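You operate a simulated robot arm through the tools that you are given. There is no shell and no other tool. Be economical: measure what you need, move in short steps, check, and stop when the job is done.

You run a simulated robot arm. Do the job below in one go: nothing can be reset, and whatever is moved stays where it is left.

Task
Set the red level switch to 0.8 m and the yellow one to 1.1 m.
Fine: loosen each clamp knob, slide the pointer to the mark, tighten the knob.

Only the result counts: the job must be done as asked and must still hold three seconds after the hand-in. Knocking over, shifting, dropping, spilling or breaking anything else fails it.

Robot
A 7-joint arm with a two-finger parallel gripper, fixed in place. Base frame: the origin is at the foot of the arm, x ahead of it, y to its left, z up. Readings come in mm, degrees, newtons and seconds.
With the tool pointing down near the work surface it reaches from about 320 to 780 mm from the base axis. Its first joint turns from -166.0 to 166.0 degrees. Payload 3.91 kg.
The TCP is the grasp point between the finger pads, 30 mm short of the fingertips. In the tool frame z runs along the fingers and y along their closing line. The gripper opens to 110 mm. The fingers are 20 mm wide and 10 mm thick; the gripper's body (48 by 112 mm) begins 55 mm behind the TCP.
Orientation is that of the tool frame in the base frame, as [roll, pitch, yaw] about the fixed x, y, z axes, in that order (R = Rz(yaw) Ry(pitch) Rx(roll)). With the fingers straight down and closing along the base's y, the tool's x points along the base's -x, its y along +y and its z along -z.

Tools
- The arm moves only by the tool step_arm. Its argument "commands" is text: rows parted by semicolons, each of 7 numbers parted by spaces: the shift along the tool's x, y, z in mm, then the turn, a rotation vector about the tool's x, y, z in degrees, then the finger opening in mm, from 0 to 110. In form: dx dy dz wx wy wz gripper; .... A call has 1 to 20 rows; each row shifts and turns the commanded pose from where the row before left it, along the tool's axes as they then stand. Rows are played at 5 a second. More than 50 mm and 8.6 degrees between two rows, or a gripper value outside its range, and nothing of the call is played. Where a pose cannot be reached the arm comes as near as it can. A force on the tool above 40 N (or 10 N above the force at the start of the call, whichever is more), or a blocked arm, ends the call early, and 0.2 s more pass. The fingers move at their own pace (about 153 mm/s each) and stop on an object; they squeeze with about 21 N. The grip force told is the motor's: it shows also when the fingers shut on nothing. Time passes only in rows, and 0.2 s behind the last, so rows that do not move let the fingers close. It gives the time, the measured TCP pose, the force on the tool (base axes), the opening and the grip force at its end, in the units of the frame above (readings bear some noise), with the torque about the TCP (base axes, N m) and any sound that the robot's microphone picked up, and new pictures: "show" is both (left out), scene, wrist or none.
- Cameras (640 x 400 px; columns grow to the right, rows downward): "scene" is fixed at [220.7, -499.6, 1530.6]; the picture's right is [0.76, -0.64, 0.00], its down [-0.31, -0.37, -0.87] and it looks along [0.56, 0.67, -0.49] (base axes); focal length 325 px, centre (320, 200). "wrist" rides on the gripper at [77, 7, -114] in the tool frame; the picture's right is [-0.09, 1.00, 0.00], its down [-0.80, -0.07, -0.59] and it looks along [-0.59, -0.05, 0.80] (tool axes); focal length 270 px, centre (320, 200). There is no depth. A picture from a camera that has moved, and an enlarged one, comes with that camera's place and axes in the base frame and with its lens.
- slide_trunk(by): slides the trunk up (or, below 0, down) by that many mm; the arm rides with it, the base frame stays. It gives what a move gives, with no picture.
- enlarge(camera, box): a new picture of the part [left, top, right, bottom] of that camera's present view, enlarged. The clock stands still meanwhile.
- job_done(): hands the job in; it is judged then, once.

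Work in short steps. Places have to be worked out from the pictures, the camera data and where the tool is seen: move nearer, look again, correct. Check each grasp and each placing, and mend what went wrong. You have 120 turns and 200 pictures in all, those below and enlarged ones among them. Open the gripper and draw the arm clear of the work before you hand the job in, unless the task says otherwise; then end with one line.

The tools are called after "Emit:" as a command line: name --argument value ..., lists and objects as JSON in quotes. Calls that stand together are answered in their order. step_arm: Moves the arm, as the interface text tells. Its arguments: {"type":"object","properties":{"commands":{"type":"string"},"show":{"type":"string","enum":["both","scene","wrist","none"]}},"required":["commands"]} The other tools are called the same way: slide_trunk (by) slides the trunk up or down; enlarge (camera, box) takes an enlarged picture of a part of a camera's view; job_done () hands the job in.

At the start:

```text
t: 0.0
eef_pos: [408.3, 44.0, 1382.2]
orientation: [-179.9, -0.1, 180.0]
ft_force: [-0.6, 0.3, 0.1]
wrist_torque: [-0.04, -0.04, 0.02]
opening: 110.0
finger_force: 0.2
trunk travel left (down, up): [-575.0, 35.0]
```

scene: 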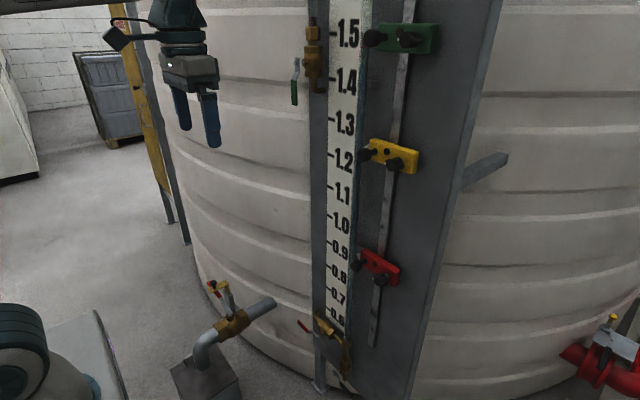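
wrist: 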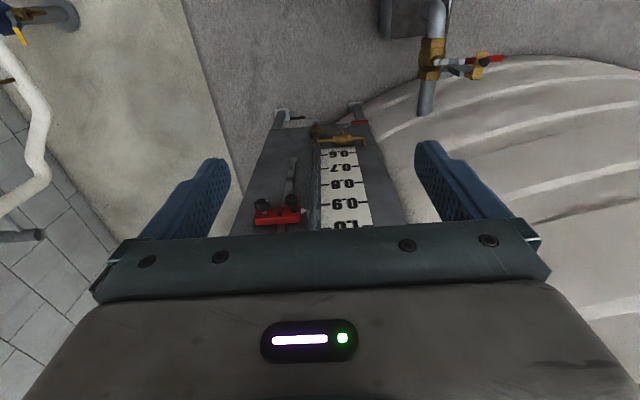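

I begin with a closer look at the two switches on the scale board.

Emit:
enlarge --camera "scene" --box '[310, 120, 438, 200]'

Emit:
enlarge --camera "scene" --box '[300, 230, 428, 310]'

Emit:
enlarge --camera "scene" --box '[240, 0, 560, 400]'

```text
5.00 times, centred on (374, 160) of scene
camera zoom: at [220.7, -499.6, 1530.6], right [0.76, -0.64, 0.0], down [-0.31, -0.37, -0.87], along [0.56, 0.67, -0.49], focal length 1625 px, centre (50, 400)
```

zoom: 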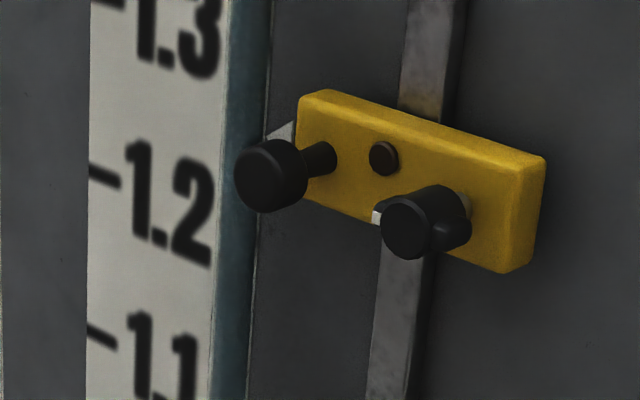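

```text
5.00 times, centred on (364, 270) of scene
camera zoom: at [220.7, -499.6, 1530.6], right [0.76, -0.64, 0.0], down [-0.31, -0.37, -0.87], along [0.56, 0.67, -0.49], focal length 1625 px, centre (100, -150)
```

zoom: 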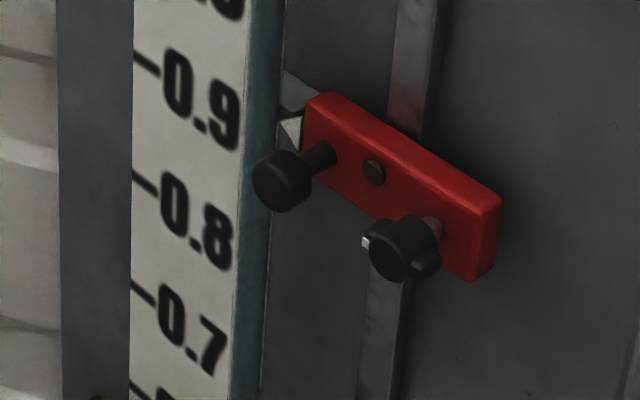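

```text
1.00 times, centred on (400, 200) of scene (not enlarged: the box is as wide or as high as the picture)
camera zoom: at [220.7, -499.6, 1530.6], right [0.76, -0.64, 0.0], down [-0.31, -0.37, -0.87], along [0.56, 0.67, -0.49], focal length 325 px, centre (240, 200)
```

zoom: 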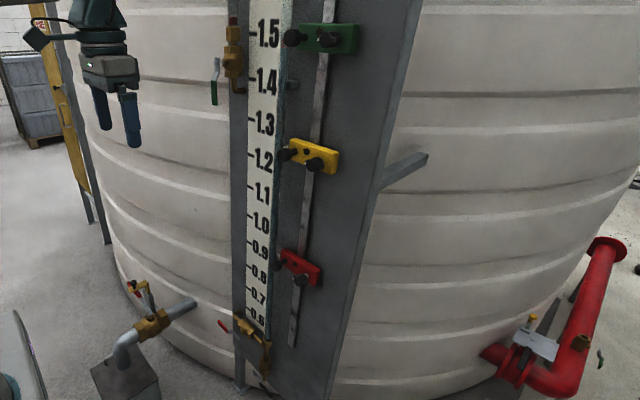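

Triangulating puts the red block at about (760, -88, 960) on a board facing the robot. I turn the tool to point forward (+x), in place.

Emit:
step_arm --commands "0 0 0 0 -8.5 0 110;0 0 0 0 -8.5 0 110;0 0 0 0 -8.5 0 110;0 0 0 0 -8.5 0 110;0 0 0 0 -8.5 0 110;0 0 0 0 -8.5 0 110;0 0 0 0 -8.5 0 110;0 0 0 0 -8.5 0 110;0 0 0 0 -8.5 0 110;0 0 0 0 -8.5 0 110;0 0 0 0 -5 0 110;0 0 0 0 0 0 110"

```text
t: 2.6
eef_pos: [413.5, 40.9, 1378.7]
orientation: [164.9, 89.4, 164.7]
ft_force: [-0.2, -0.8, -0.4]
wrist_torque: [0.0, -0.01, -0.02]
opening: 109.7
finger_force: 0.0
trunk travel left (down, up): [-575.0, 35.0]
camera wrist: at [297.7, 48.4, 1304.1], right [0.0, 1.0, 0.09], down [-0.59, -0.07, 0.81], along [0.81, -0.06, 0.58], focal length 270 px, centre (320, 200)
```

scene: 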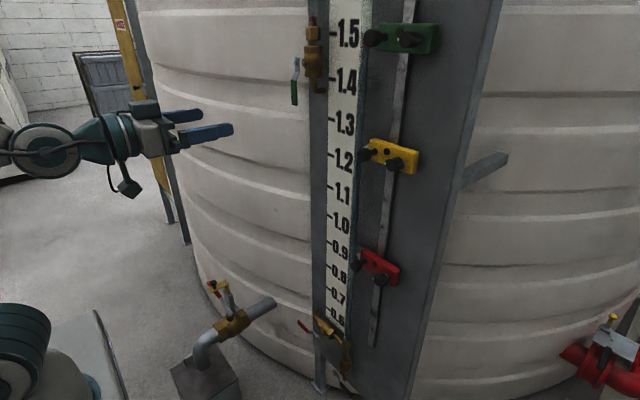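
wrist: 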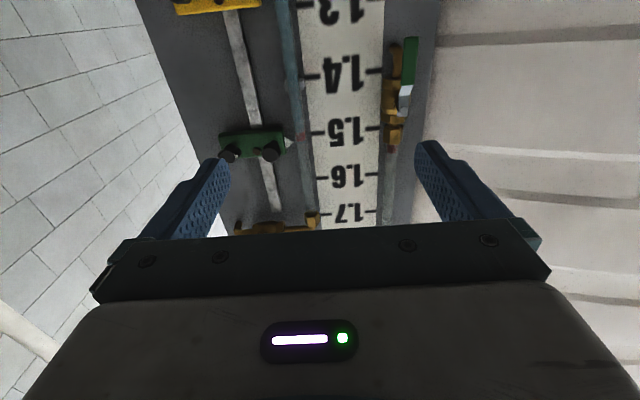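

The tool now points forward. I lower the trunk and shift sideways to face the yellow switch from a distance.

Emit:
slide_trunk --by -230

Emit:
step_arm --commands "0 -40 20 0 0 0 110;0 -40 20 0 0 0 110;0 -40 20 0 0 0 110;0 0 0 0 0 0 110"

```text
t: 4.1
eef_pos: [441.8, 34.4, 1174.9]
orientation: [167.1, 81.5, 166.9]
ft_force: [-0.7, 0.0, 0.6]
wrist_torque: [0.0, 0.01, 0.0]
opening: 110.0
finger_force: 0.0
trunk travel left (down, up): [-425.0, 185.0]
stopped: the arm was blocked; the commanded pose is now the measured one
```

```text
t: 5.1
eef_pos: [499.9, -83.1, 1169.2]
orientation: [167.0, 81.7, 167.0]
ft_force: [0.6, 0.0, -0.3]
wrist_torque: [-0.05, 0.02, 0.0]
opening: 110.0
finger_force: 0.0
trunk travel left (down, up): [-425.0, 185.0]
camera wrist: at [377.4, -74.3, 1111.4], right [0.01, 0.99, 0.12], down [-0.48, -0.1, 0.87], along [0.88, -0.07, 0.47], focal length 270 px, centre (320, 200)
```

scene: 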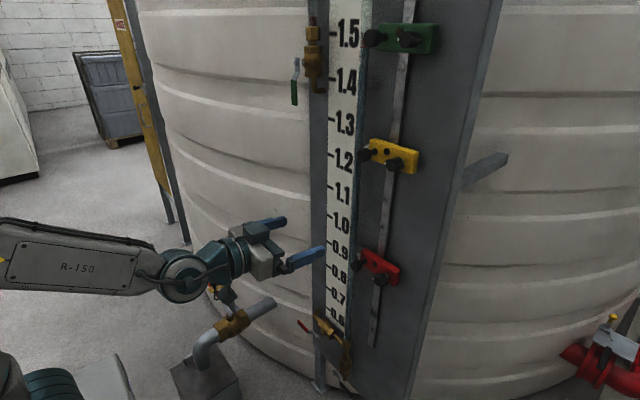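
wrist: 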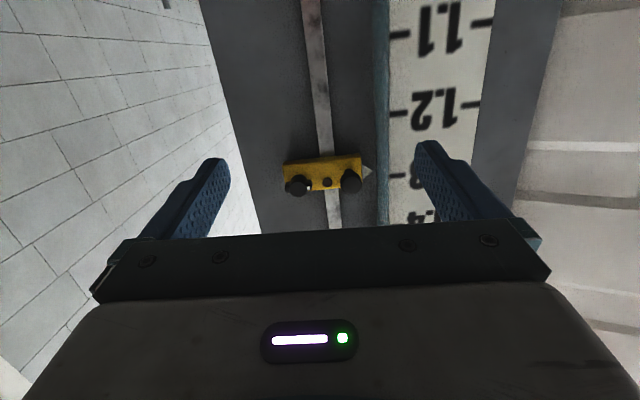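

The yellow pointer sits about 34 mm in front of the scale, at z≈1270, so the apparent reading depends on the viewing height. The 1.2 tick is at z≈1200. I look closer at the knobs.

Emit:
enlarge --camera "wrist" --box '[264, 130, 392, 210]'

```text
5.00 times, centred on (328, 170) of wrist
camera zoom: at [377.4, -74.3, 1111.4], right [0.01, 0.99, 0.12], down [-0.48, -0.1, 0.87], along [0.88, -0.07, 0.47], focal length 1351 px, centre (280, 350)
```

zoom: 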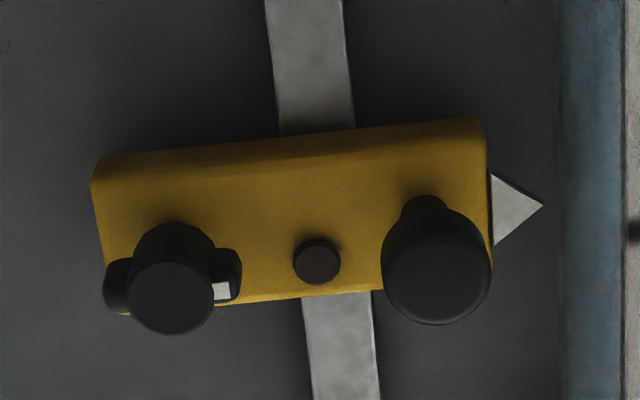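

The −y knob, with wings and a white mark, is the clamp; the +y mushroom is a handle. I level the tool and roll it 90° clockwise so the fingers close vertically across the clamp knob body and I can loosen it counter-clockwise.

Emit:
step_arm --commands "0 0 0 0 -8.2 0 110;0 0 0 0 0 8.5 110;0 0 0 0 0 8.5 110;0 0 0 0 0 8.5 110;0 0 0 0 0 8.5 110;0 0 0 0 0 8.5 110;0 0 0 0 0 8.5 110;0 0 0 0 0 8.5 110;0 0 0 0 0 8.5 110;0 0 0 0 0 8.5 110;0 0 0 0 0 8.5 110;0 0 0 0 0 3.3 110;0 0 0 0 0 0 110" --show "wrist"

```text
t: 7.9
eef_pos: [499.7, -84.3, 1168.1]
orientation: [89.8, -0.2, 89.8]
ft_force: [-0.4, -0.1, 1.4]
wrist_torque: [0.0, -0.02, 0.0]
opening: 109.7
finger_force: 0.1
trunk travel left (down, up): [-425.0, 185.0]
camera wrist: at [386.8, -7.1, 1177.9], right [0.0, -0.09, 1.0], down [-0.6, -0.8, -0.08], along [0.8, -0.59, -0.05], focal length 270 px, centre (320, 200)
```

wrist: 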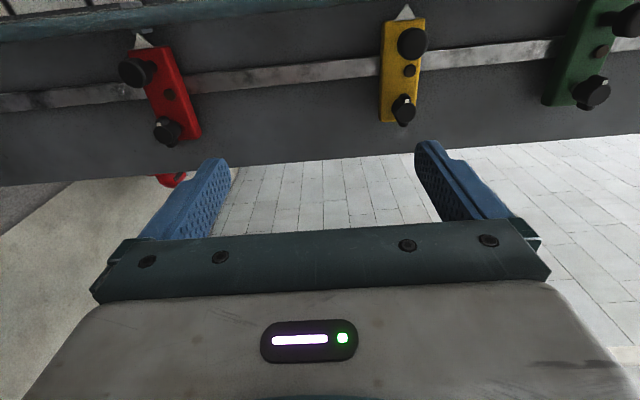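

Oriented exactly. Yellow clamp knob's front triangulates to about (721, -125, 1271). I approach to x≈620 in line with it.

Emit:
step_arm --commands "-10 25.5 30 0 0 0 70;-10 25.5 30 0 0 0 70;-10 25.5 30 0 0 0 70;-10.5 25.5 30 0 0 0 70;0 0 0 0 0 0 70"

```text
t: 9.1
eef_pos: [620.8, -126.4, 1271.8]
orientation: [89.9, 0.0, 89.8]
ft_force: [0.1, 0.2, 1.0]
wrist_torque: [-0.02, -0.02, 0.0]
opening: 70.0
finger_force: 0.2
trunk travel left (down, up): [-425.0, 185.0]
camera wrist: at [507.5, -49.6, 1280.2], right [0.0, -0.09, 1.0], down [-0.6, -0.8, -0.07], along [0.8, -0.59, -0.05], focal length 270 px, centre (320, 200)
```

scene: 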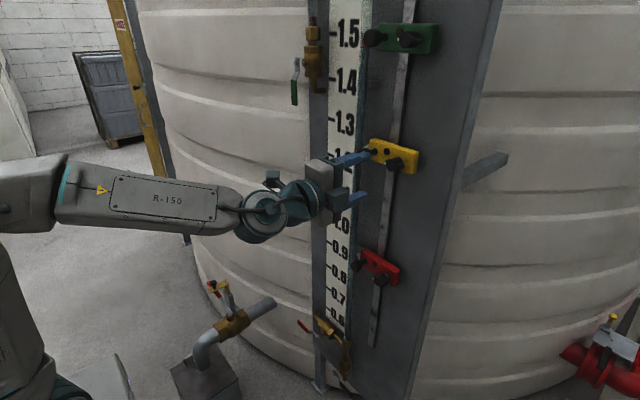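
wrist: 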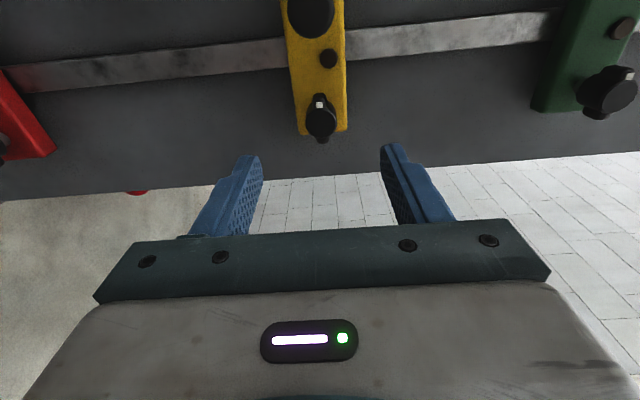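

Knob re-measured at y≈-126.5, z≈1274, front at x≈721. I advance so the fingertips reach x≈735, still open.

Emit:
step_arm --commands "0 2.5 30 0 0 0 70;0 0 30 0 0 0 70;0 0 24 0 0 0 70;0 0 0 0 0 0 70"

Emit:
enlarge --camera "wrist" --box '[200, 0, 456, 200]'

Emit:
enlarge --camera "scene" --box '[320, 110, 448, 200]'

```text
t: 10.1
eef_pos: [704.0, -125.8, 1274.0]
orientation: [89.9, -0.2, 89.9]
ft_force: [-0.1, -0.7, 0.8]
wrist_torque: [0.01, -0.03, 0.0]
opening: 70.3
finger_force: 0.0
trunk travel left (down, up): [-425.0, 185.0]
camera wrist: at [590.4, -49.5, 1282.4], right [0.0, -0.09, 1.0], down [-0.6, -0.8, -0.07], along [0.8, -0.59, -0.05], focal length 270 px, centre (320, 200)
```

scene: 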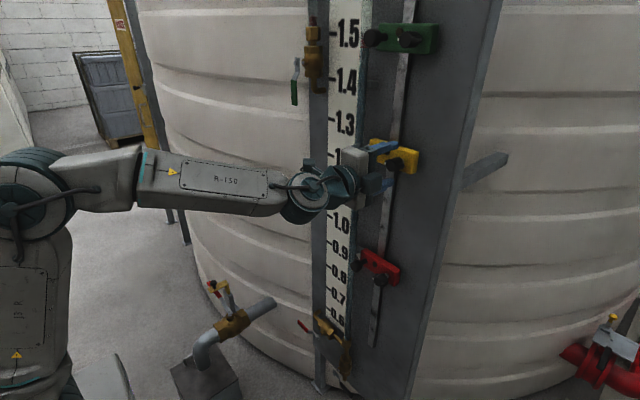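
wrist: 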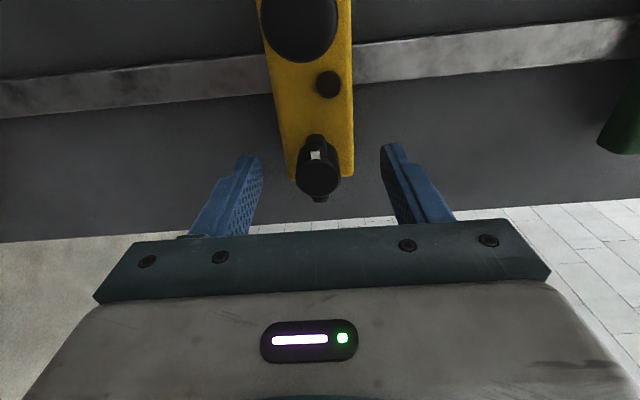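

```text
2.00 times, centred on (328, 100) of wrist
camera zoom: at [590.4, -49.5, 1282.4], right [0.0, -0.09, 1.0], down [-0.6, -0.8, -0.07], along [0.8, -0.59, -0.05], focal length 541 px, centre (304, 400)
```

zoom: 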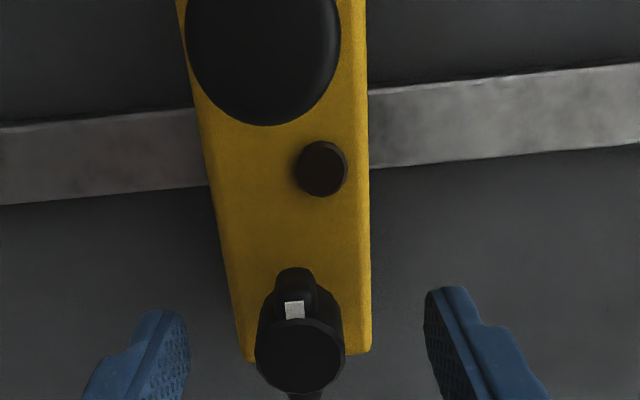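

```text
4.44 times, centred on (384, 155) of scene
camera zoom: at [220.7, -499.6, 1530.6], right [0.76, -0.64, 0.0], down [-0.31, -0.37, -0.87], along [0.56, 0.67, -0.49], focal length 1444 px, centre (36, 400)
```

zoom: 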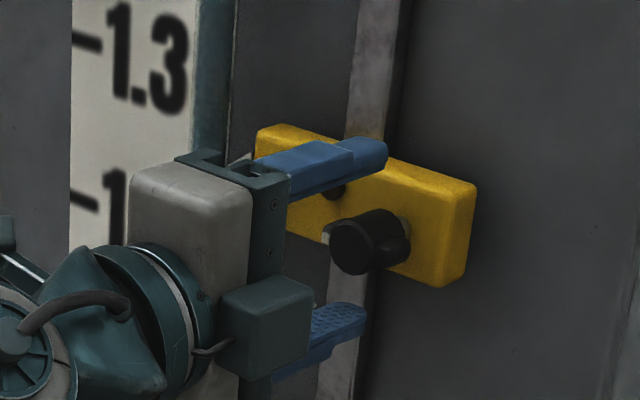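

The knob sits between the fingers with about 15–20 mm overlap. I close on it.

Emit:
step_arm --commands "0 0 0 0 0 0 40;0 0 0 0 0 0 20;0 0 0 0 0 0 10;0 0 0 0 0 0 10"

Emit:
enlarge --camera "wrist" --box '[200, 0, 456, 200]'

```text
t: 11.1
eef_pos: [702.3, -127.7, 1271.9]
orientation: [90.0, -0.1, 89.9]
ft_force: [-3.6, 0.2, -8.1]
wrist_torque: [-0.09, 0.21, 0.03]
opening: 11.9
finger_force: 45.1
trunk travel left (down, up): [-425.0, 185.0]
camera wrist: at [590.3, -49.4, 1281.5], right [0.0, -0.09, 1.0], down [-0.6, -0.8, -0.07], along [0.8, -0.59, -0.05], focal length 270 px, centre (320, 200)
```

scene: 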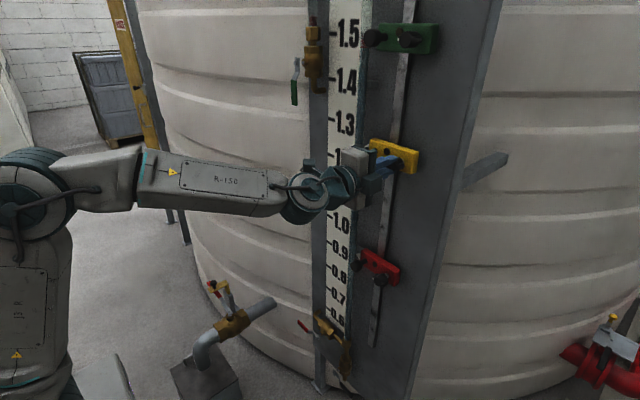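
wrist: 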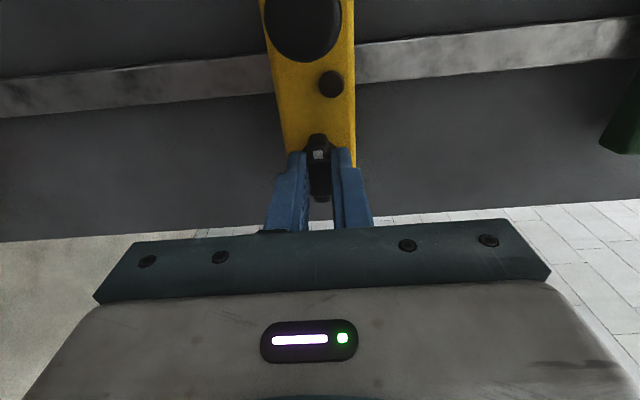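

```text
2.00 times, centred on (328, 100) of wrist
camera zoom: at [590.3, -49.4, 1281.5], right [0.0, -0.09, 1.0], down [-0.6, -0.8, -0.07], along [0.8, -0.59, -0.05], focal length 541 px, centre (304, 400)
```

zoom: 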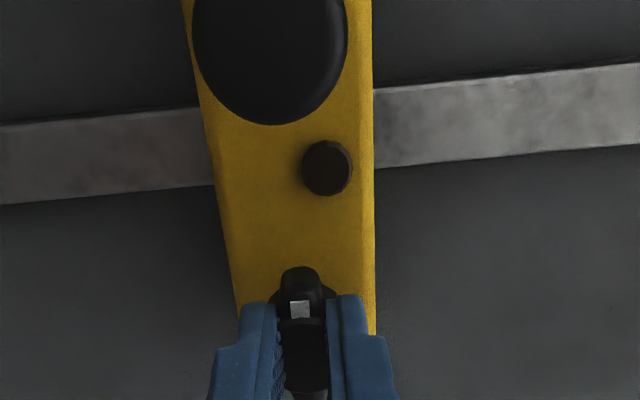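

The fingers hold the wing bar (11.9 mm). I turn counter-clockwise about 34° first and watch torque and sound.

Emit:
step_arm --commands "0 0 0 0 0 -8.5 8;0 0 0 0 0 -8.5 8;0 0 0 0 0 -8.5 8;0 0 0 0 0 -8.5 8;0 0 0 0 0 0 8" --show "wrist"

```text
t: 12.3
eef_pos: [703.2, -126.7, 1272.5]
orientation: [90.2, 33.9, 89.8]
ft_force: [-10.8, 0.4, -21.1]
wrist_torque: [0.03, 0.75, 0.38]
opening: 11.7
finger_force: 44.9
trunk travel left (down, up): [-425.0, 185.0]
camera wrist: at [590.3, -59.2, 1237.2], right [0.0, 0.48, 0.88], down [-0.6, -0.7, 0.39], along [0.8, -0.52, 0.29], focal length 270 px, centre (320, 200)
```

wrist: 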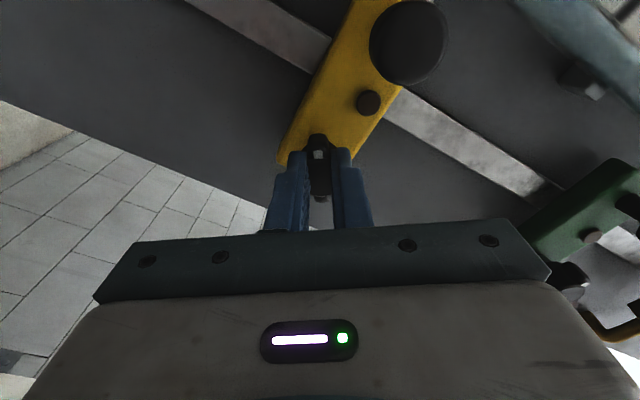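

The knob turns with the fingers. I carry on turning.

Emit:
step_arm --commands "0 0 0 0 0 -8.5 8;0 0 0 0 0 -8.5 8;0 0 0 0 0 -8.5 8;0 0 0 0 0 -8.5 8;0 0 0 0 0 0 8" --show "wrist"

```text
t: 13.5
eef_pos: [703.3, -128.2, 1275.9]
orientation: [89.1, 67.9, 88.9]
ft_force: [-1.9, -8.1, -2.9]
wrist_torque: [0.06, 1.13, 0.21]
opening: 11.8
finger_force: 45.0
trunk travel left (down, up): [-425.0, 185.0]
camera wrist: at [590.8, -93.1, 1209.0], right [0.0, 0.89, 0.46], down [-0.6, -0.36, 0.71], along [0.8, -0.27, 0.53], focal length 270 px, centre (320, 200)
```

wrist: 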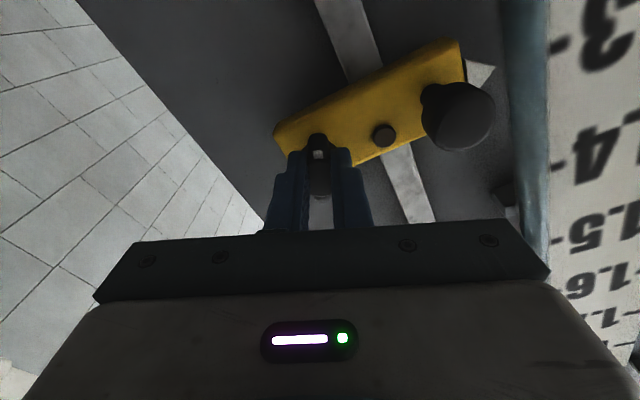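

Forces dropped and the tool rose 3 mm, so the clamp may be loosening. I turn on to 90° total and test a small slide down.

Emit:
step_arm --commands "0 0 0 0 0 -8.5 8;0 0 0 0 0 -8.5 8;0 0 0 0 0 -5 8;0 0 0 0 0 0 8;5 0 0 0 0 0 8;5 0 0 0 0 0 8;5 0 0 0 0 0 8;0 0 0 0 0 0 8"

```text
t: 15.3
eef_pos: [702.6, -131.0, 1258.1]
orientation: [64.5, 89.6, 64.2]
ft_force: [-4.8, -17.3, 0.9]
wrist_torque: [0.05, -0.52, -0.19]
opening: 11.5
finger_force: 44.9
trunk travel left (down, up): [-425.0, 185.0]
camera wrist: at [590.4, -122.3, 1183.7], right [0.0, 1.0, 0.09], down [-0.6, -0.07, 0.8], along [0.8, -0.06, 0.59], focal length 270 px, centre (320, 200)
```

scene: 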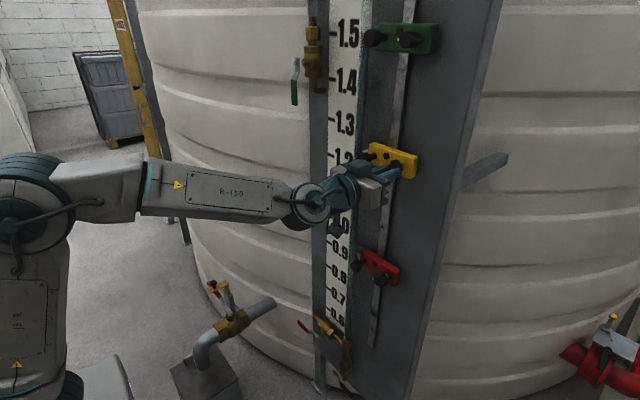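
wrist: 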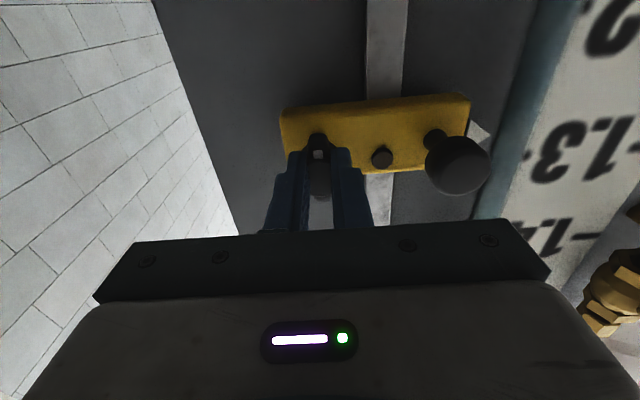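

The block appears to follow. I relieve the sideways load slightly and slide down about 70 mm.

Emit:
step_arm --commands "0 -3 0 0 0 0 8;14 0 0 0 0 0 8;14 0 0 0 0 0 8;14 0 0 0 0 0 8;14 0 0 0 0 0 8;14 0 0 0 0 0 8;0 0 0 0 0 0 8"

```text
t: 16.9
eef_pos: [702.6, -130.0, 1188.6]
orientation: [42.4, 89.6, 42.4]
ft_force: [-5.8, -6.5, 0.9]
wrist_torque: [0.02, -0.75, -0.06]
opening: 11.9
finger_force: 45.0
trunk travel left (down, up): [-425.0, 185.0]
camera wrist: at [590.5, -122.8, 1114.2], right [0.0, 1.0, 0.09], down [-0.6, -0.07, 0.8], along [0.8, -0.06, 0.6], focal length 270 px, centre (320, 200)
```

scene: 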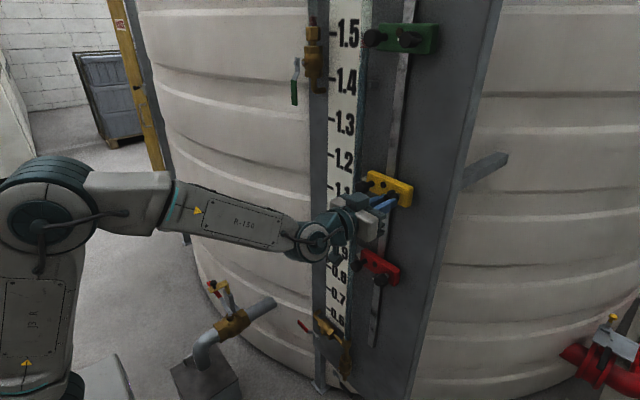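
wrist: 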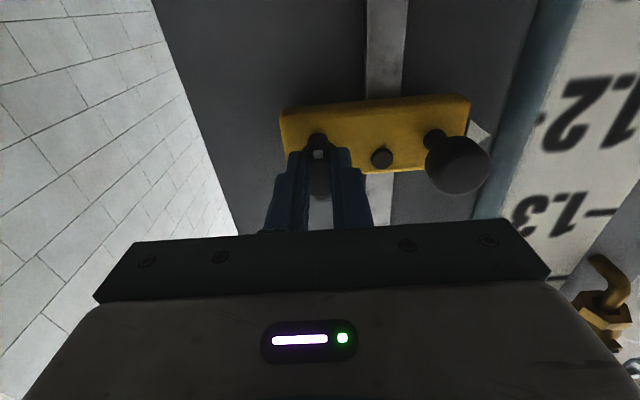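

Sliding works. I continue down to TCP z≈1106 and then measure the pointer against the 1.1 tick.

Emit:
step_arm --commands "14 0 0 0 0 0 8;14 0 0 0 0 0 8;14 0 0 0 0 0 8;14 0 0 0 0 0 8;14 0 0 0 0 0 8;12 0 0 0 0 0 8;0 0 0 0 0 0 8"

Emit:
enlarge --camera "wrist" --box '[400, 0, 640, 260]'

Emit:
enlarge --camera "scene" --box '[320, 170, 420, 240]'

```text
t: 18.5
eef_pos: [703.8, -130.0, 1108.6]
orientation: [50.0, 89.7, 49.9]
ft_force: [-5.1, -6.1, 1.3]
wrist_torque: [0.0, -0.87, 0.02]
opening: 11.9
finger_force: 45.1
trunk travel left (down, up): [-425.0, 185.0]
camera wrist: at [590.4, -122.7, 1032.3], right [0.0, 1.0, 0.09], down [-0.6, -0.07, 0.8], along [0.8, -0.06, 0.59], focal length 270 px, centre (320, 200)
```

scene: 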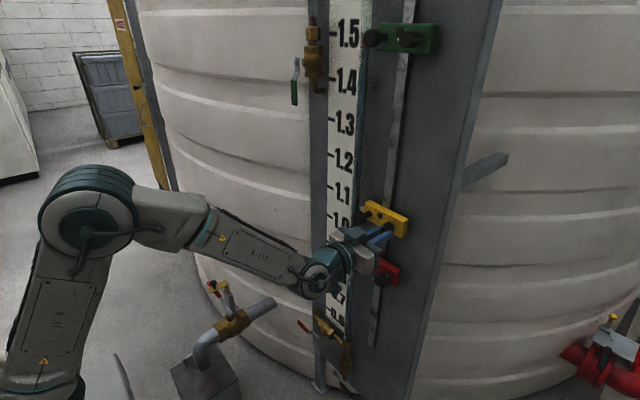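
wrist: 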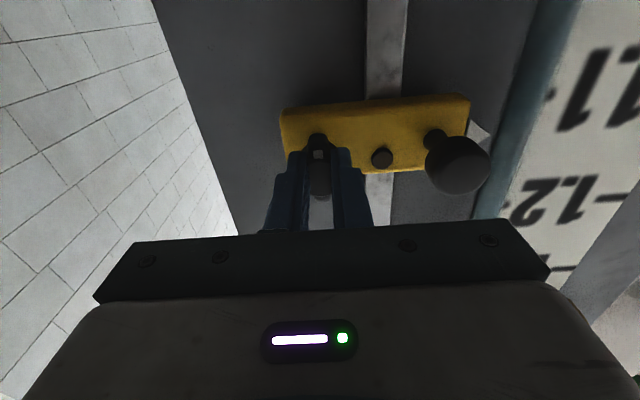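

```text
1.54 times, centred on (520, 130) of wrist
camera zoom: at [590.4, -122.7, 1032.3], right [0.0, 1.0, 0.09], down [-0.6, -0.07, 0.8], along [0.8, -0.06, 0.59], focal length 416 px, centre (12, 308)
```

zoom: 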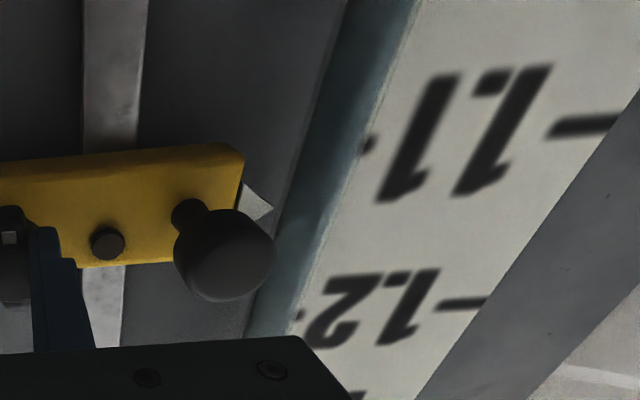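

```text
5.71 times, centred on (370, 205) of scene
camera zoom: at [220.7, -499.6, 1530.6], right [0.76, -0.64, 0.0], down [-0.31, -0.37, -0.87], along [0.56, 0.67, -0.49], focal length 1857 px, centre (34, 171)
```

zoom: 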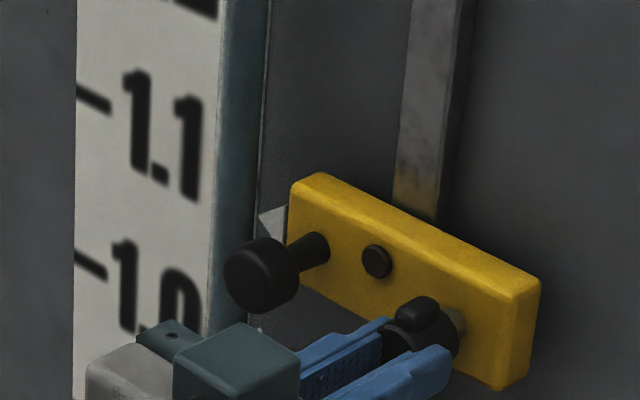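

From ticks 1.1 and 1.2 in the wrist view, scale values match base z, and the pointer tip is at z≈1106.7. I lower about 6.5 mm and turn the knob back 90° clockwise, which also brings the camera level for an accurate reading.

Emit:
step_arm --commands "6.5 0 0 0 0 0 8;0 0 0 0 0 0 8;0 0 0 0 0 8.5 8;0 0 0 0 0 8.5 8;0 0 0 0 0 8.5 8;0 0 0 0 0 8.5 8;0 0 0 0 0 8.5 8;0 0 0 0 0 0 8" --show "wrist"

```text
t: 20.3
eef_pos: [704.0, -127.5, 1101.3]
orientation: [89.6, 47.1, 89.7]
ft_force: [-4.7, -1.3, 2.4]
wrist_torque: [0.03, 0.31, 0.25]
opening: 11.8
finger_force: 44.9
trunk travel left (down, up): [-425.0, 185.0]
camera wrist: at [590.5, -70.6, 1051.2], right [0.0, 0.67, 0.74], down [-0.6, -0.6, 0.54], along [0.8, -0.44, 0.4], focal length 270 px, centre (320, 200)
```

wrist: 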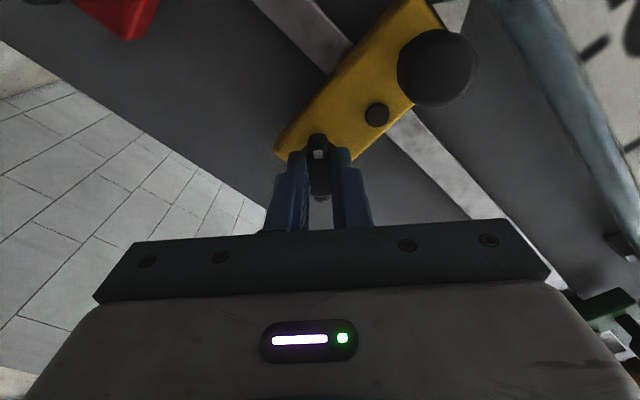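

Turning well. I finish the tightening turn to the original angle and see the torque.

Emit:
step_arm --commands "0 0 0 0 0 8.5 8;0 0 0 0 0 8.5 8;0 0 0 0 0 8.5 8;0 0 0 0 0 8.5 8;0 0 0 0 0 8.5 8;0 0 0 0 0 4.5 8;0 0 0 0 0 0 8" --show "wrist"

```text
t: 21.9
eef_pos: [704.5, -127.3, 1103.8]
orientation: [89.8, 0.3, 90.1]
ft_force: [1.6, 5.3, 11.7]
wrist_torque: [-0.04, -0.11, -0.17]
opening: 11.7
finger_force: 44.6
trunk travel left (down, up): [-425.0, 185.0]
camera wrist: at [590.2, -49.8, 1110.4], right [-0.01, -0.08, 1.0], down [-0.59, -0.8, -0.07], along [0.8, -0.59, -0.04], focal length 270 px, centre (320, 200)
```

wrist: 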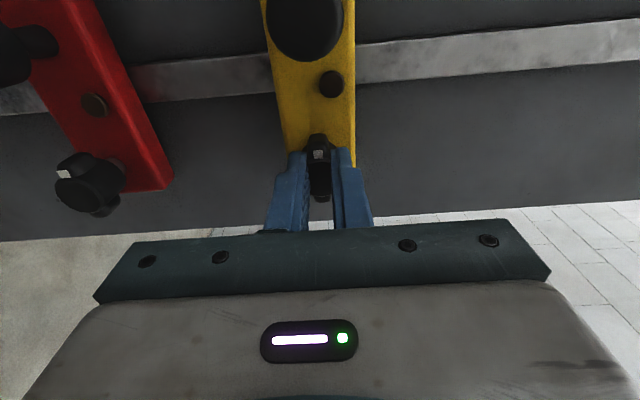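

Back at the original angle. I test tightness with a gentle 4 mm downward push relative to the commanded pose.

Emit:
step_arm --commands "0 -2 0 0 0 0 8;0 -2 0 0 0 0 8;0 0 0 0 0 0 8" --show "none"

```text
t: 22.7
eef_pos: [703.9, -126.4, 1100.7]
orientation: [89.4, 0.5, 89.9]
ft_force: [10.3, 7.3, 28.8]
wrist_torque: [-0.08, -0.18, 0.4]
opening: 11.7
finger_force: 45.2
trunk travel left (down, up): [-425.0, 185.0]
```

The force rose, so the clamp resists. I undo the push, open, and back off to read the pointer with a level camera.

Emit:
step_arm --commands "0 4 0 0 0 0 8;0 0 0 0 0 0 40;0 0 0 0 0 0 70;0 0 -30 0 0 0 70;0 0 -40 0 0 0 70;0 0 -40 0 0 0 70;0 0 -40 0 0 0 70;0 0 -40 0 0 0 70;0 0 0 0 0 0 70"

Emit:
enlarge --camera "wrist" --box '[200, 0, 456, 160]'

```text
t: 24.7
eef_pos: [515.5, -126.9, 1100.2]
orientation: [89.8, 0.2, 89.9]
ft_force: [-0.6, 0.0, 0.4]
wrist_torque: [-0.02, 0.02, -0.06]
opening: 70.3
finger_force: 0.2
trunk travel left (down, up): [-425.0, 185.0]
camera wrist: at [401.3, -49.8, 1107.8], right [0.0, -0.08, 1.0], down [-0.6, -0.8, -0.07], along [0.8, -0.59, -0.05], focal length 270 px, centre (320, 200)
```

scene: 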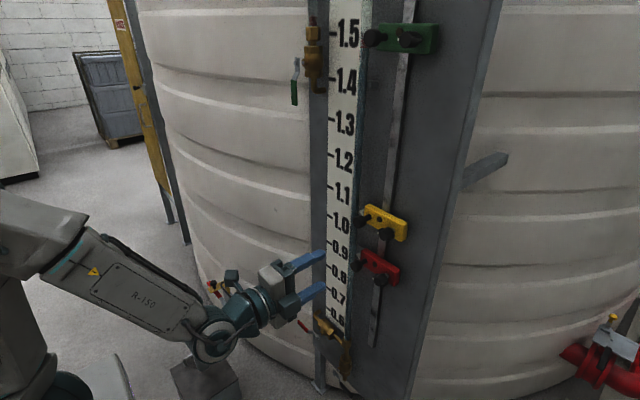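
wrist: 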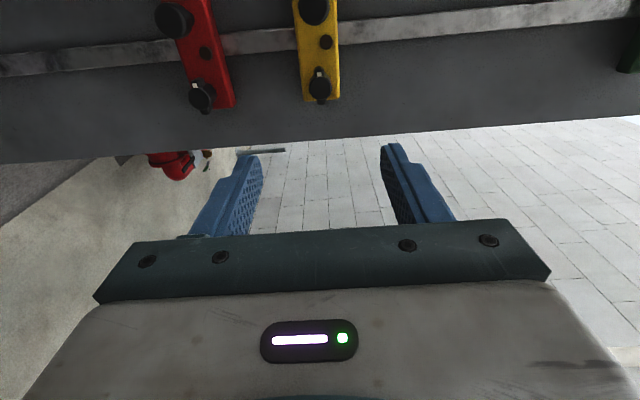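

```text
2.50 times, centred on (328, 80) of wrist
camera zoom: at [401.3, -49.8, 1107.8], right [0.0, -0.08, 1.0], down [-0.6, -0.8, -0.07], along [0.8, -0.59, -0.05], focal length 676 px, centre (300, 500)
```

zoom: 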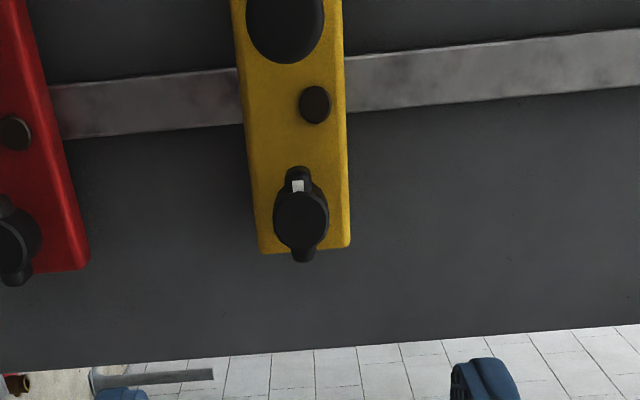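

The pointer and scale lie outside this view. I yaw the tool 34° left and shift +y so the camera looks squarely at the scale at z≈1108.

Emit:
step_arm --commands "45 0 0 0 8.5 0 70;45 0 0 0 8.5 0 70;0 0 0 0 8.5 0 70;0 0 0 0 8.5 0 70;0 0 0 0 0 0 70" --show "wrist"

Emit:
enlarge --camera "wrist" --box '[220, 60, 460, 210]'

```text
t: 25.9
eef_pos: [508.0, -38.4, 1099.0]
orientation: [90.0, 0.3, 123.9]
ft_force: [0.3, -0.4, -0.5]
wrist_torque: [-0.02, -0.01, 0.03]
opening: 70.1
finger_force: 0.1
trunk travel left (down, up): [-425.0, 185.0]
camera wrist: at [371.0, -38.2, 1108.3], right [0.05, -0.07, 1.0], down [-0.05, -1.0, -0.07], along [1.0, -0.04, -0.05], focal length 270 px, centre (320, 200)
```

wrist: 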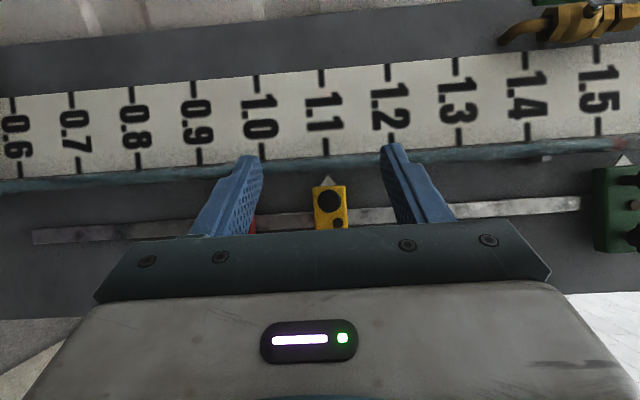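

```text
2.67 times, centred on (340, 135) of wrist
camera zoom: at [371.0, -38.2, 1108.3], right [0.05, -0.07, 1.0], down [-0.05, -1.0, -0.07], along [1.0, -0.04, -0.05], focal length 721 px, centre (267, 373)
```

zoom: 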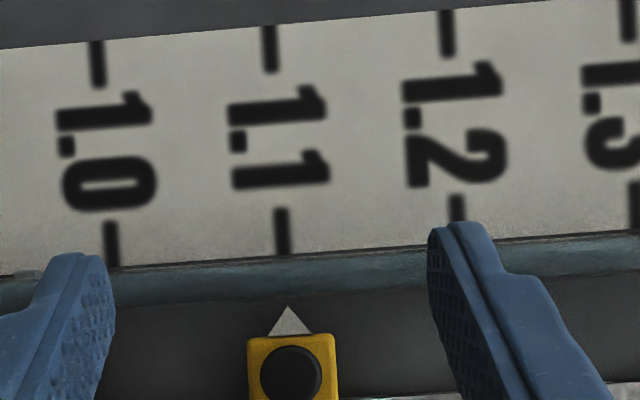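

The yellow pointer lines up with the 1.1 tick (within about 1 mm) and holds after release. Next I yaw back and drop to the red clamp knob, estimated at y≈-128, z≈966.

Emit:
step_arm --commands "0 0 0 0 -8.5 0 70;0 0 0 0 -8.5 0 70;0 0 0 0 -8.5 0 70;0 0 0 0 -8.5 0 70;-30 -35 0 0 0 0 70;-30 -35 0 0 0 0 70;-30 -35 0 0 0 0 70;0 -30 0 0 0 0 70;0 0 0 0 0 0 70"

Emit:
enlarge --camera "wrist" --box '[230, 0, 422, 120]'

```text
t: 27.9
eef_pos: [524.3, -131.8, 971.7]
orientation: [89.9, 0.3, 89.9]
ft_force: [0.5, -1.2, -0.3]
wrist_torque: [-0.01, -0.04, 0.01]
opening: 70.2
finger_force: 0.1
out of reach, approached as far as the arm can: row 4, 5
trunk travel left (down, up): [-425.0, 185.0]
camera wrist: at [411.0, -55.6, 979.9], right [0.0, -0.08, 1.0], down [-0.6, -0.8, -0.07], along [0.8, -0.59, -0.05], focal length 270 px, centre (320, 200)
```

scene: 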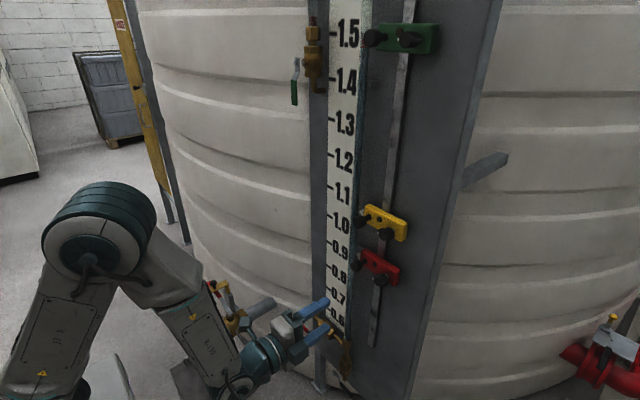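
wrist: 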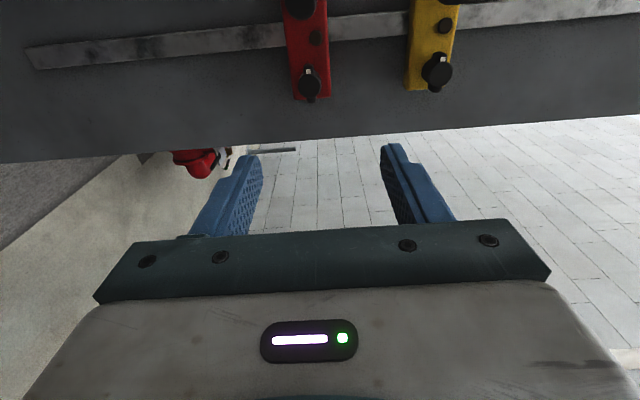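

```text
3.33 times, centred on (326, 60) of wrist
camera zoom: at [411.0, -55.6, 979.9], right [0.0, -0.08, 1.0], down [-0.6, -0.8, -0.07], along [0.8, -0.59, -0.05], focal length 901 px, centre (300, 667)
```

zoom: 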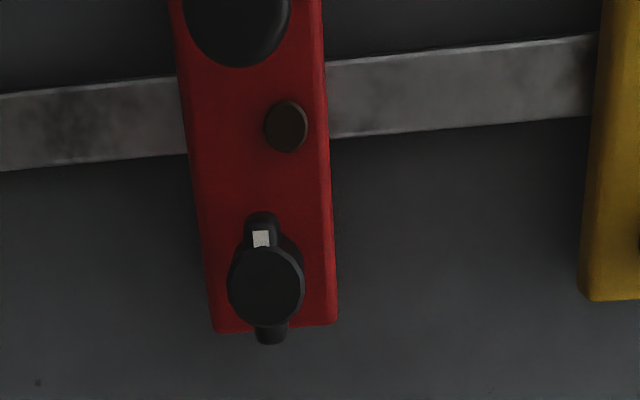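

The red knob is at y≈-128, z≈962 with its wings horizontal and mark inward as the yellow one had. I approach in line with it, fingers open.

Emit:
step_arm --commands "3.5 -9.7 30 0 0 0 70;0 0 35 0 0 0 70;0 0 35 0 0 0 70;0 0 0 0 0 0 70" --show "wrist"

Emit:
enlarge --camera "wrist" --box '[200, 50, 456, 210]'

```text
t: 28.9
eef_pos: [625.9, -128.5, 964.3]
orientation: [89.9, 0.3, 89.8]
ft_force: [0.0, -0.7, -0.4]
wrist_torque: [0.01, 0.01, 0.01]
opening: 69.8
finger_force: 0.0
trunk travel left (down, up): [-425.0, 185.0]
camera wrist: at [512.3, -51.1, 971.8], right [0.0, -0.08, 1.0], down [-0.6, -0.8, -0.07], along [0.8, -0.59, -0.05], focal length 270 px, centre (320, 200)
```

wrist: 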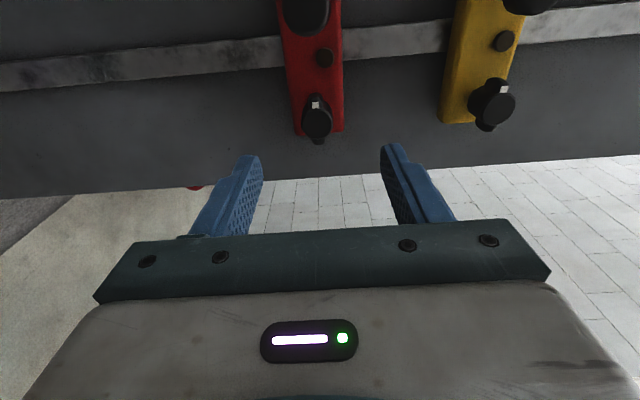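

```text
2.50 times, centred on (328, 130) of wrist
camera zoom: at [512.3, -51.1, 971.8], right [0.0, -0.08, 1.0], down [-0.6, -0.8, -0.07], along [0.8, -0.59, -0.05], focal length 676 px, centre (300, 375)
```

zoom: 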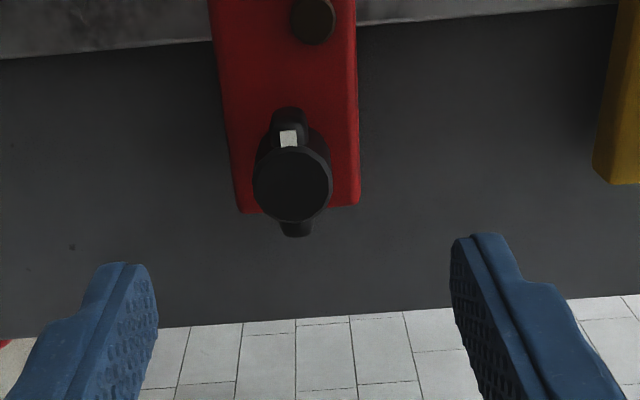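

Aligned. I advance to x≈704 and close on the wing bar.

Emit:
step_arm --commands "0 -2.5 30 0 0 0 70;0 0 30 0 0 0 70;0 0 18 0 0 0 70;0 0 0 0 0 0 40;0 0 0 0 0 0 20;0 0 0 0 0 0 8;0 0 0 0 0 0 8" --show "wrist"

```text
t: 30.5
eef_pos: [703.3, -130.6, 961.9]
orientation: [89.8, 0.3, 89.8]
ft_force: [2.6, -0.9, 2.1]
wrist_torque: [0.01, 0.09, 0.0]
opening: 11.9
finger_force: 45.4
trunk travel left (down, up): [-425.0, 185.0]
camera wrist: at [590.3, -53.4, 969.2], right [0.0, -0.08, 1.0], down [-0.6, -0.8, -0.07], along [0.8, -0.59, -0.05], focal length 270 px, centre (320, 200)
```

wrist: 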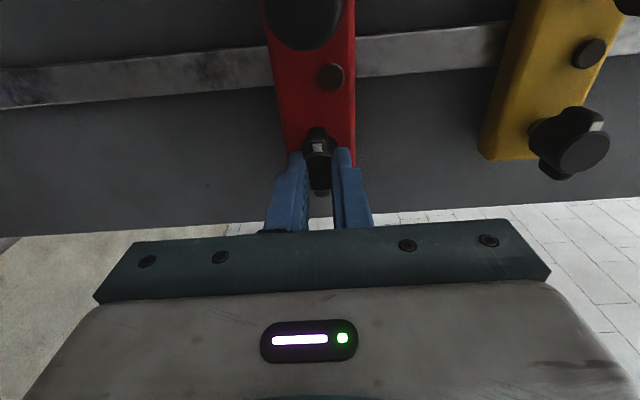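

Good grip with low forces. I turn 90° counter-clockwise to loosen.

Emit:
step_arm --commands "2.5 0 0 0 0 0 8;0 0 0 0 0 -8.5 8;0 0 0 0 0 -8.5 8;0 0 0 0 0 -8.5 8;0 0 0 0 0 -8.5 8;0 0 0 0 0 -8.5 8;0 0 0 0 0 -8.5 8;0 0 0 0 0 -8.5 8;0 0 0 0 0 -8.5 8;0 0 0 0 0 -8.5 8;0 0 0 0 0 -8.5 8;0 0 0 0 0 -5 8;0 0 0 0 0 0 8" --show "wrist"

```text
t: 33.3
eef_pos: [703.0, -130.2, 956.9]
orientation: [-123.5, 89.7, -123.7]
ft_force: [10.9, -19.9, -4.9]
wrist_torque: [0.2, 0.69, -0.3]
opening: 12.1
finger_force: 45.2
trunk travel left (down, up): [-425.0, 185.0]
camera wrist: at [589.2, -123.2, 882.6], right [0.0, 1.0, 0.08], down [-0.59, -0.06, 0.8], along [0.81, -0.05, 0.59], focal length 270 px, centre (320, 200)
```

wrist: 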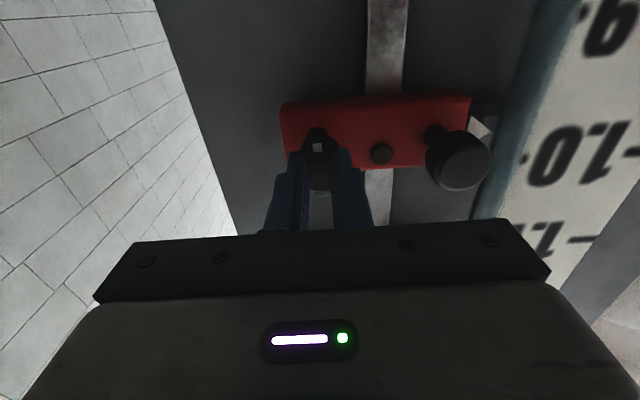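

Loosened. I relieve the lateral load and slide down about 70 mm, checking.

Emit:
step_arm --commands "0 -3 0 0 0 0 8;14 0 0 0 0 0 8;14 0 0 0 0 0 8;14 0 0 0 0 0 8;14 0 0 0 0 0 8;14 0 0 0 0 0 8;0 0 0 0 0 0 8"

```text
t: 34.9
eef_pos: [702.8, -130.1, 890.6]
orientation: [-70.8, 89.7, -70.7]
ft_force: [9.6, -0.9, 0.2]
wrist_torque: [0.23, -0.97, 0.01]
opening: 11.7
finger_force: 44.9
trunk travel left (down, up): [-425.0, 185.0]
camera wrist: at [589.4, -123.8, 815.3], right [0.0, 1.0, 0.08], down [-0.6, -0.07, 0.8], along [0.8, -0.05, 0.59], focal length 270 px, centre (320, 200)
```

scene: 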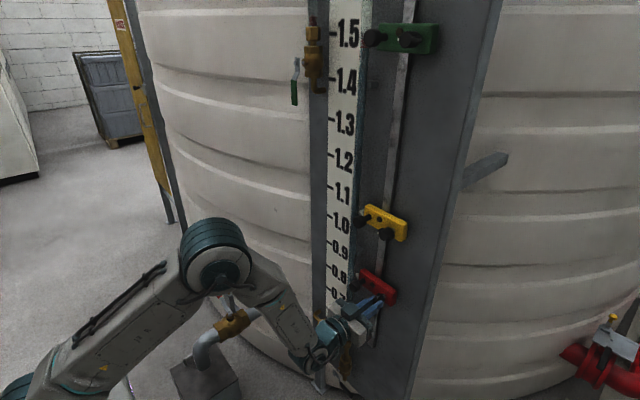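
wrist: 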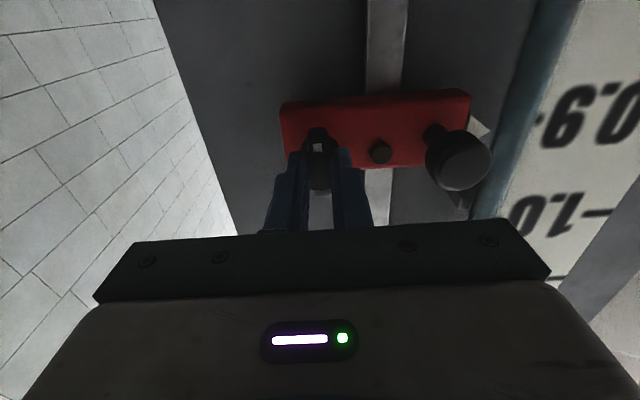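

Red follows. I slide the remaining ~87 mm and measure.

Emit:
step_arm --commands "14 0 0 0 0 0 8;14 0 0 0 0 0 8;14 0 0 0 0 0 8;14 0 0 0 0 0 8;14 0 0 0 0 0 8;14 0 0 0 0 0 8;0 0 0 0 0 0 8"

Emit:
enlarge --camera "wrist" --box '[400, 0, 640, 260]'

```text
t: 36.5
eef_pos: [702.9, -129.9, 805.7]
orientation: [-73.5, 89.6, -73.5]
ft_force: [11.2, 13.9, -1.8]
wrist_torque: [0.27, -1.21, 0.36]
opening: 11.8
finger_force: 44.9
trunk travel left (down, up): [-425.0, 185.0]
camera wrist: at [589.3, -123.9, 730.0], right [0.0, 1.0, 0.08], down [-0.6, -0.07, 0.8], along [0.8, -0.05, 0.59], focal length 270 px, centre (320, 200)
```

scene: 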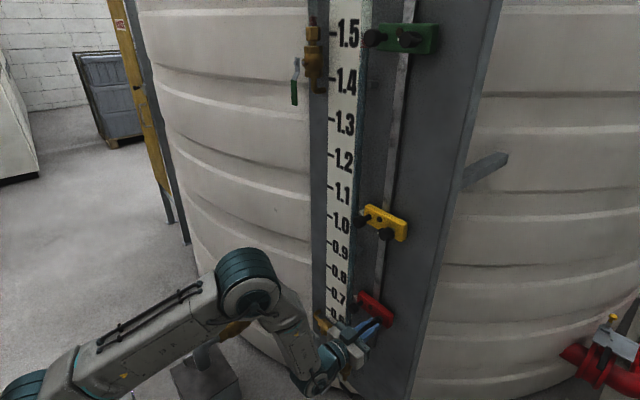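
wrist: 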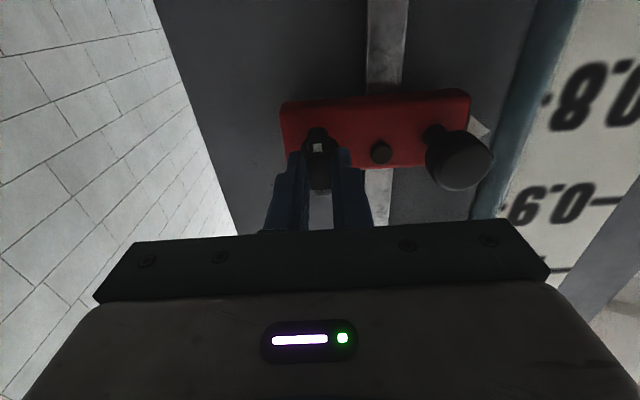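

```text
1.54 times, centred on (520, 130) of wrist
camera zoom: at [589.3, -123.9, 730.0], right [0.0, 1.0, 0.08], down [-0.6, -0.07, 0.8], along [0.8, -0.05, 0.59], focal length 416 px, centre (12, 308)
```

zoom: 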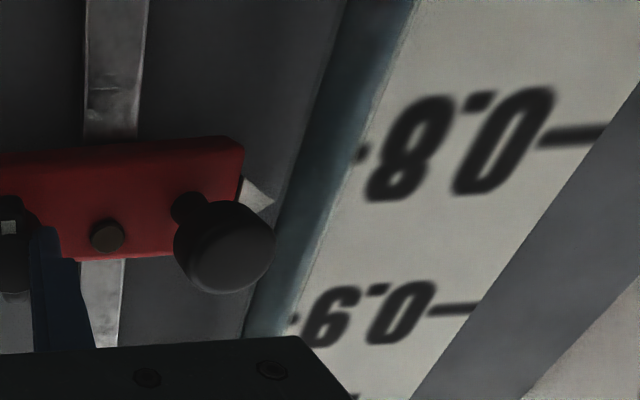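

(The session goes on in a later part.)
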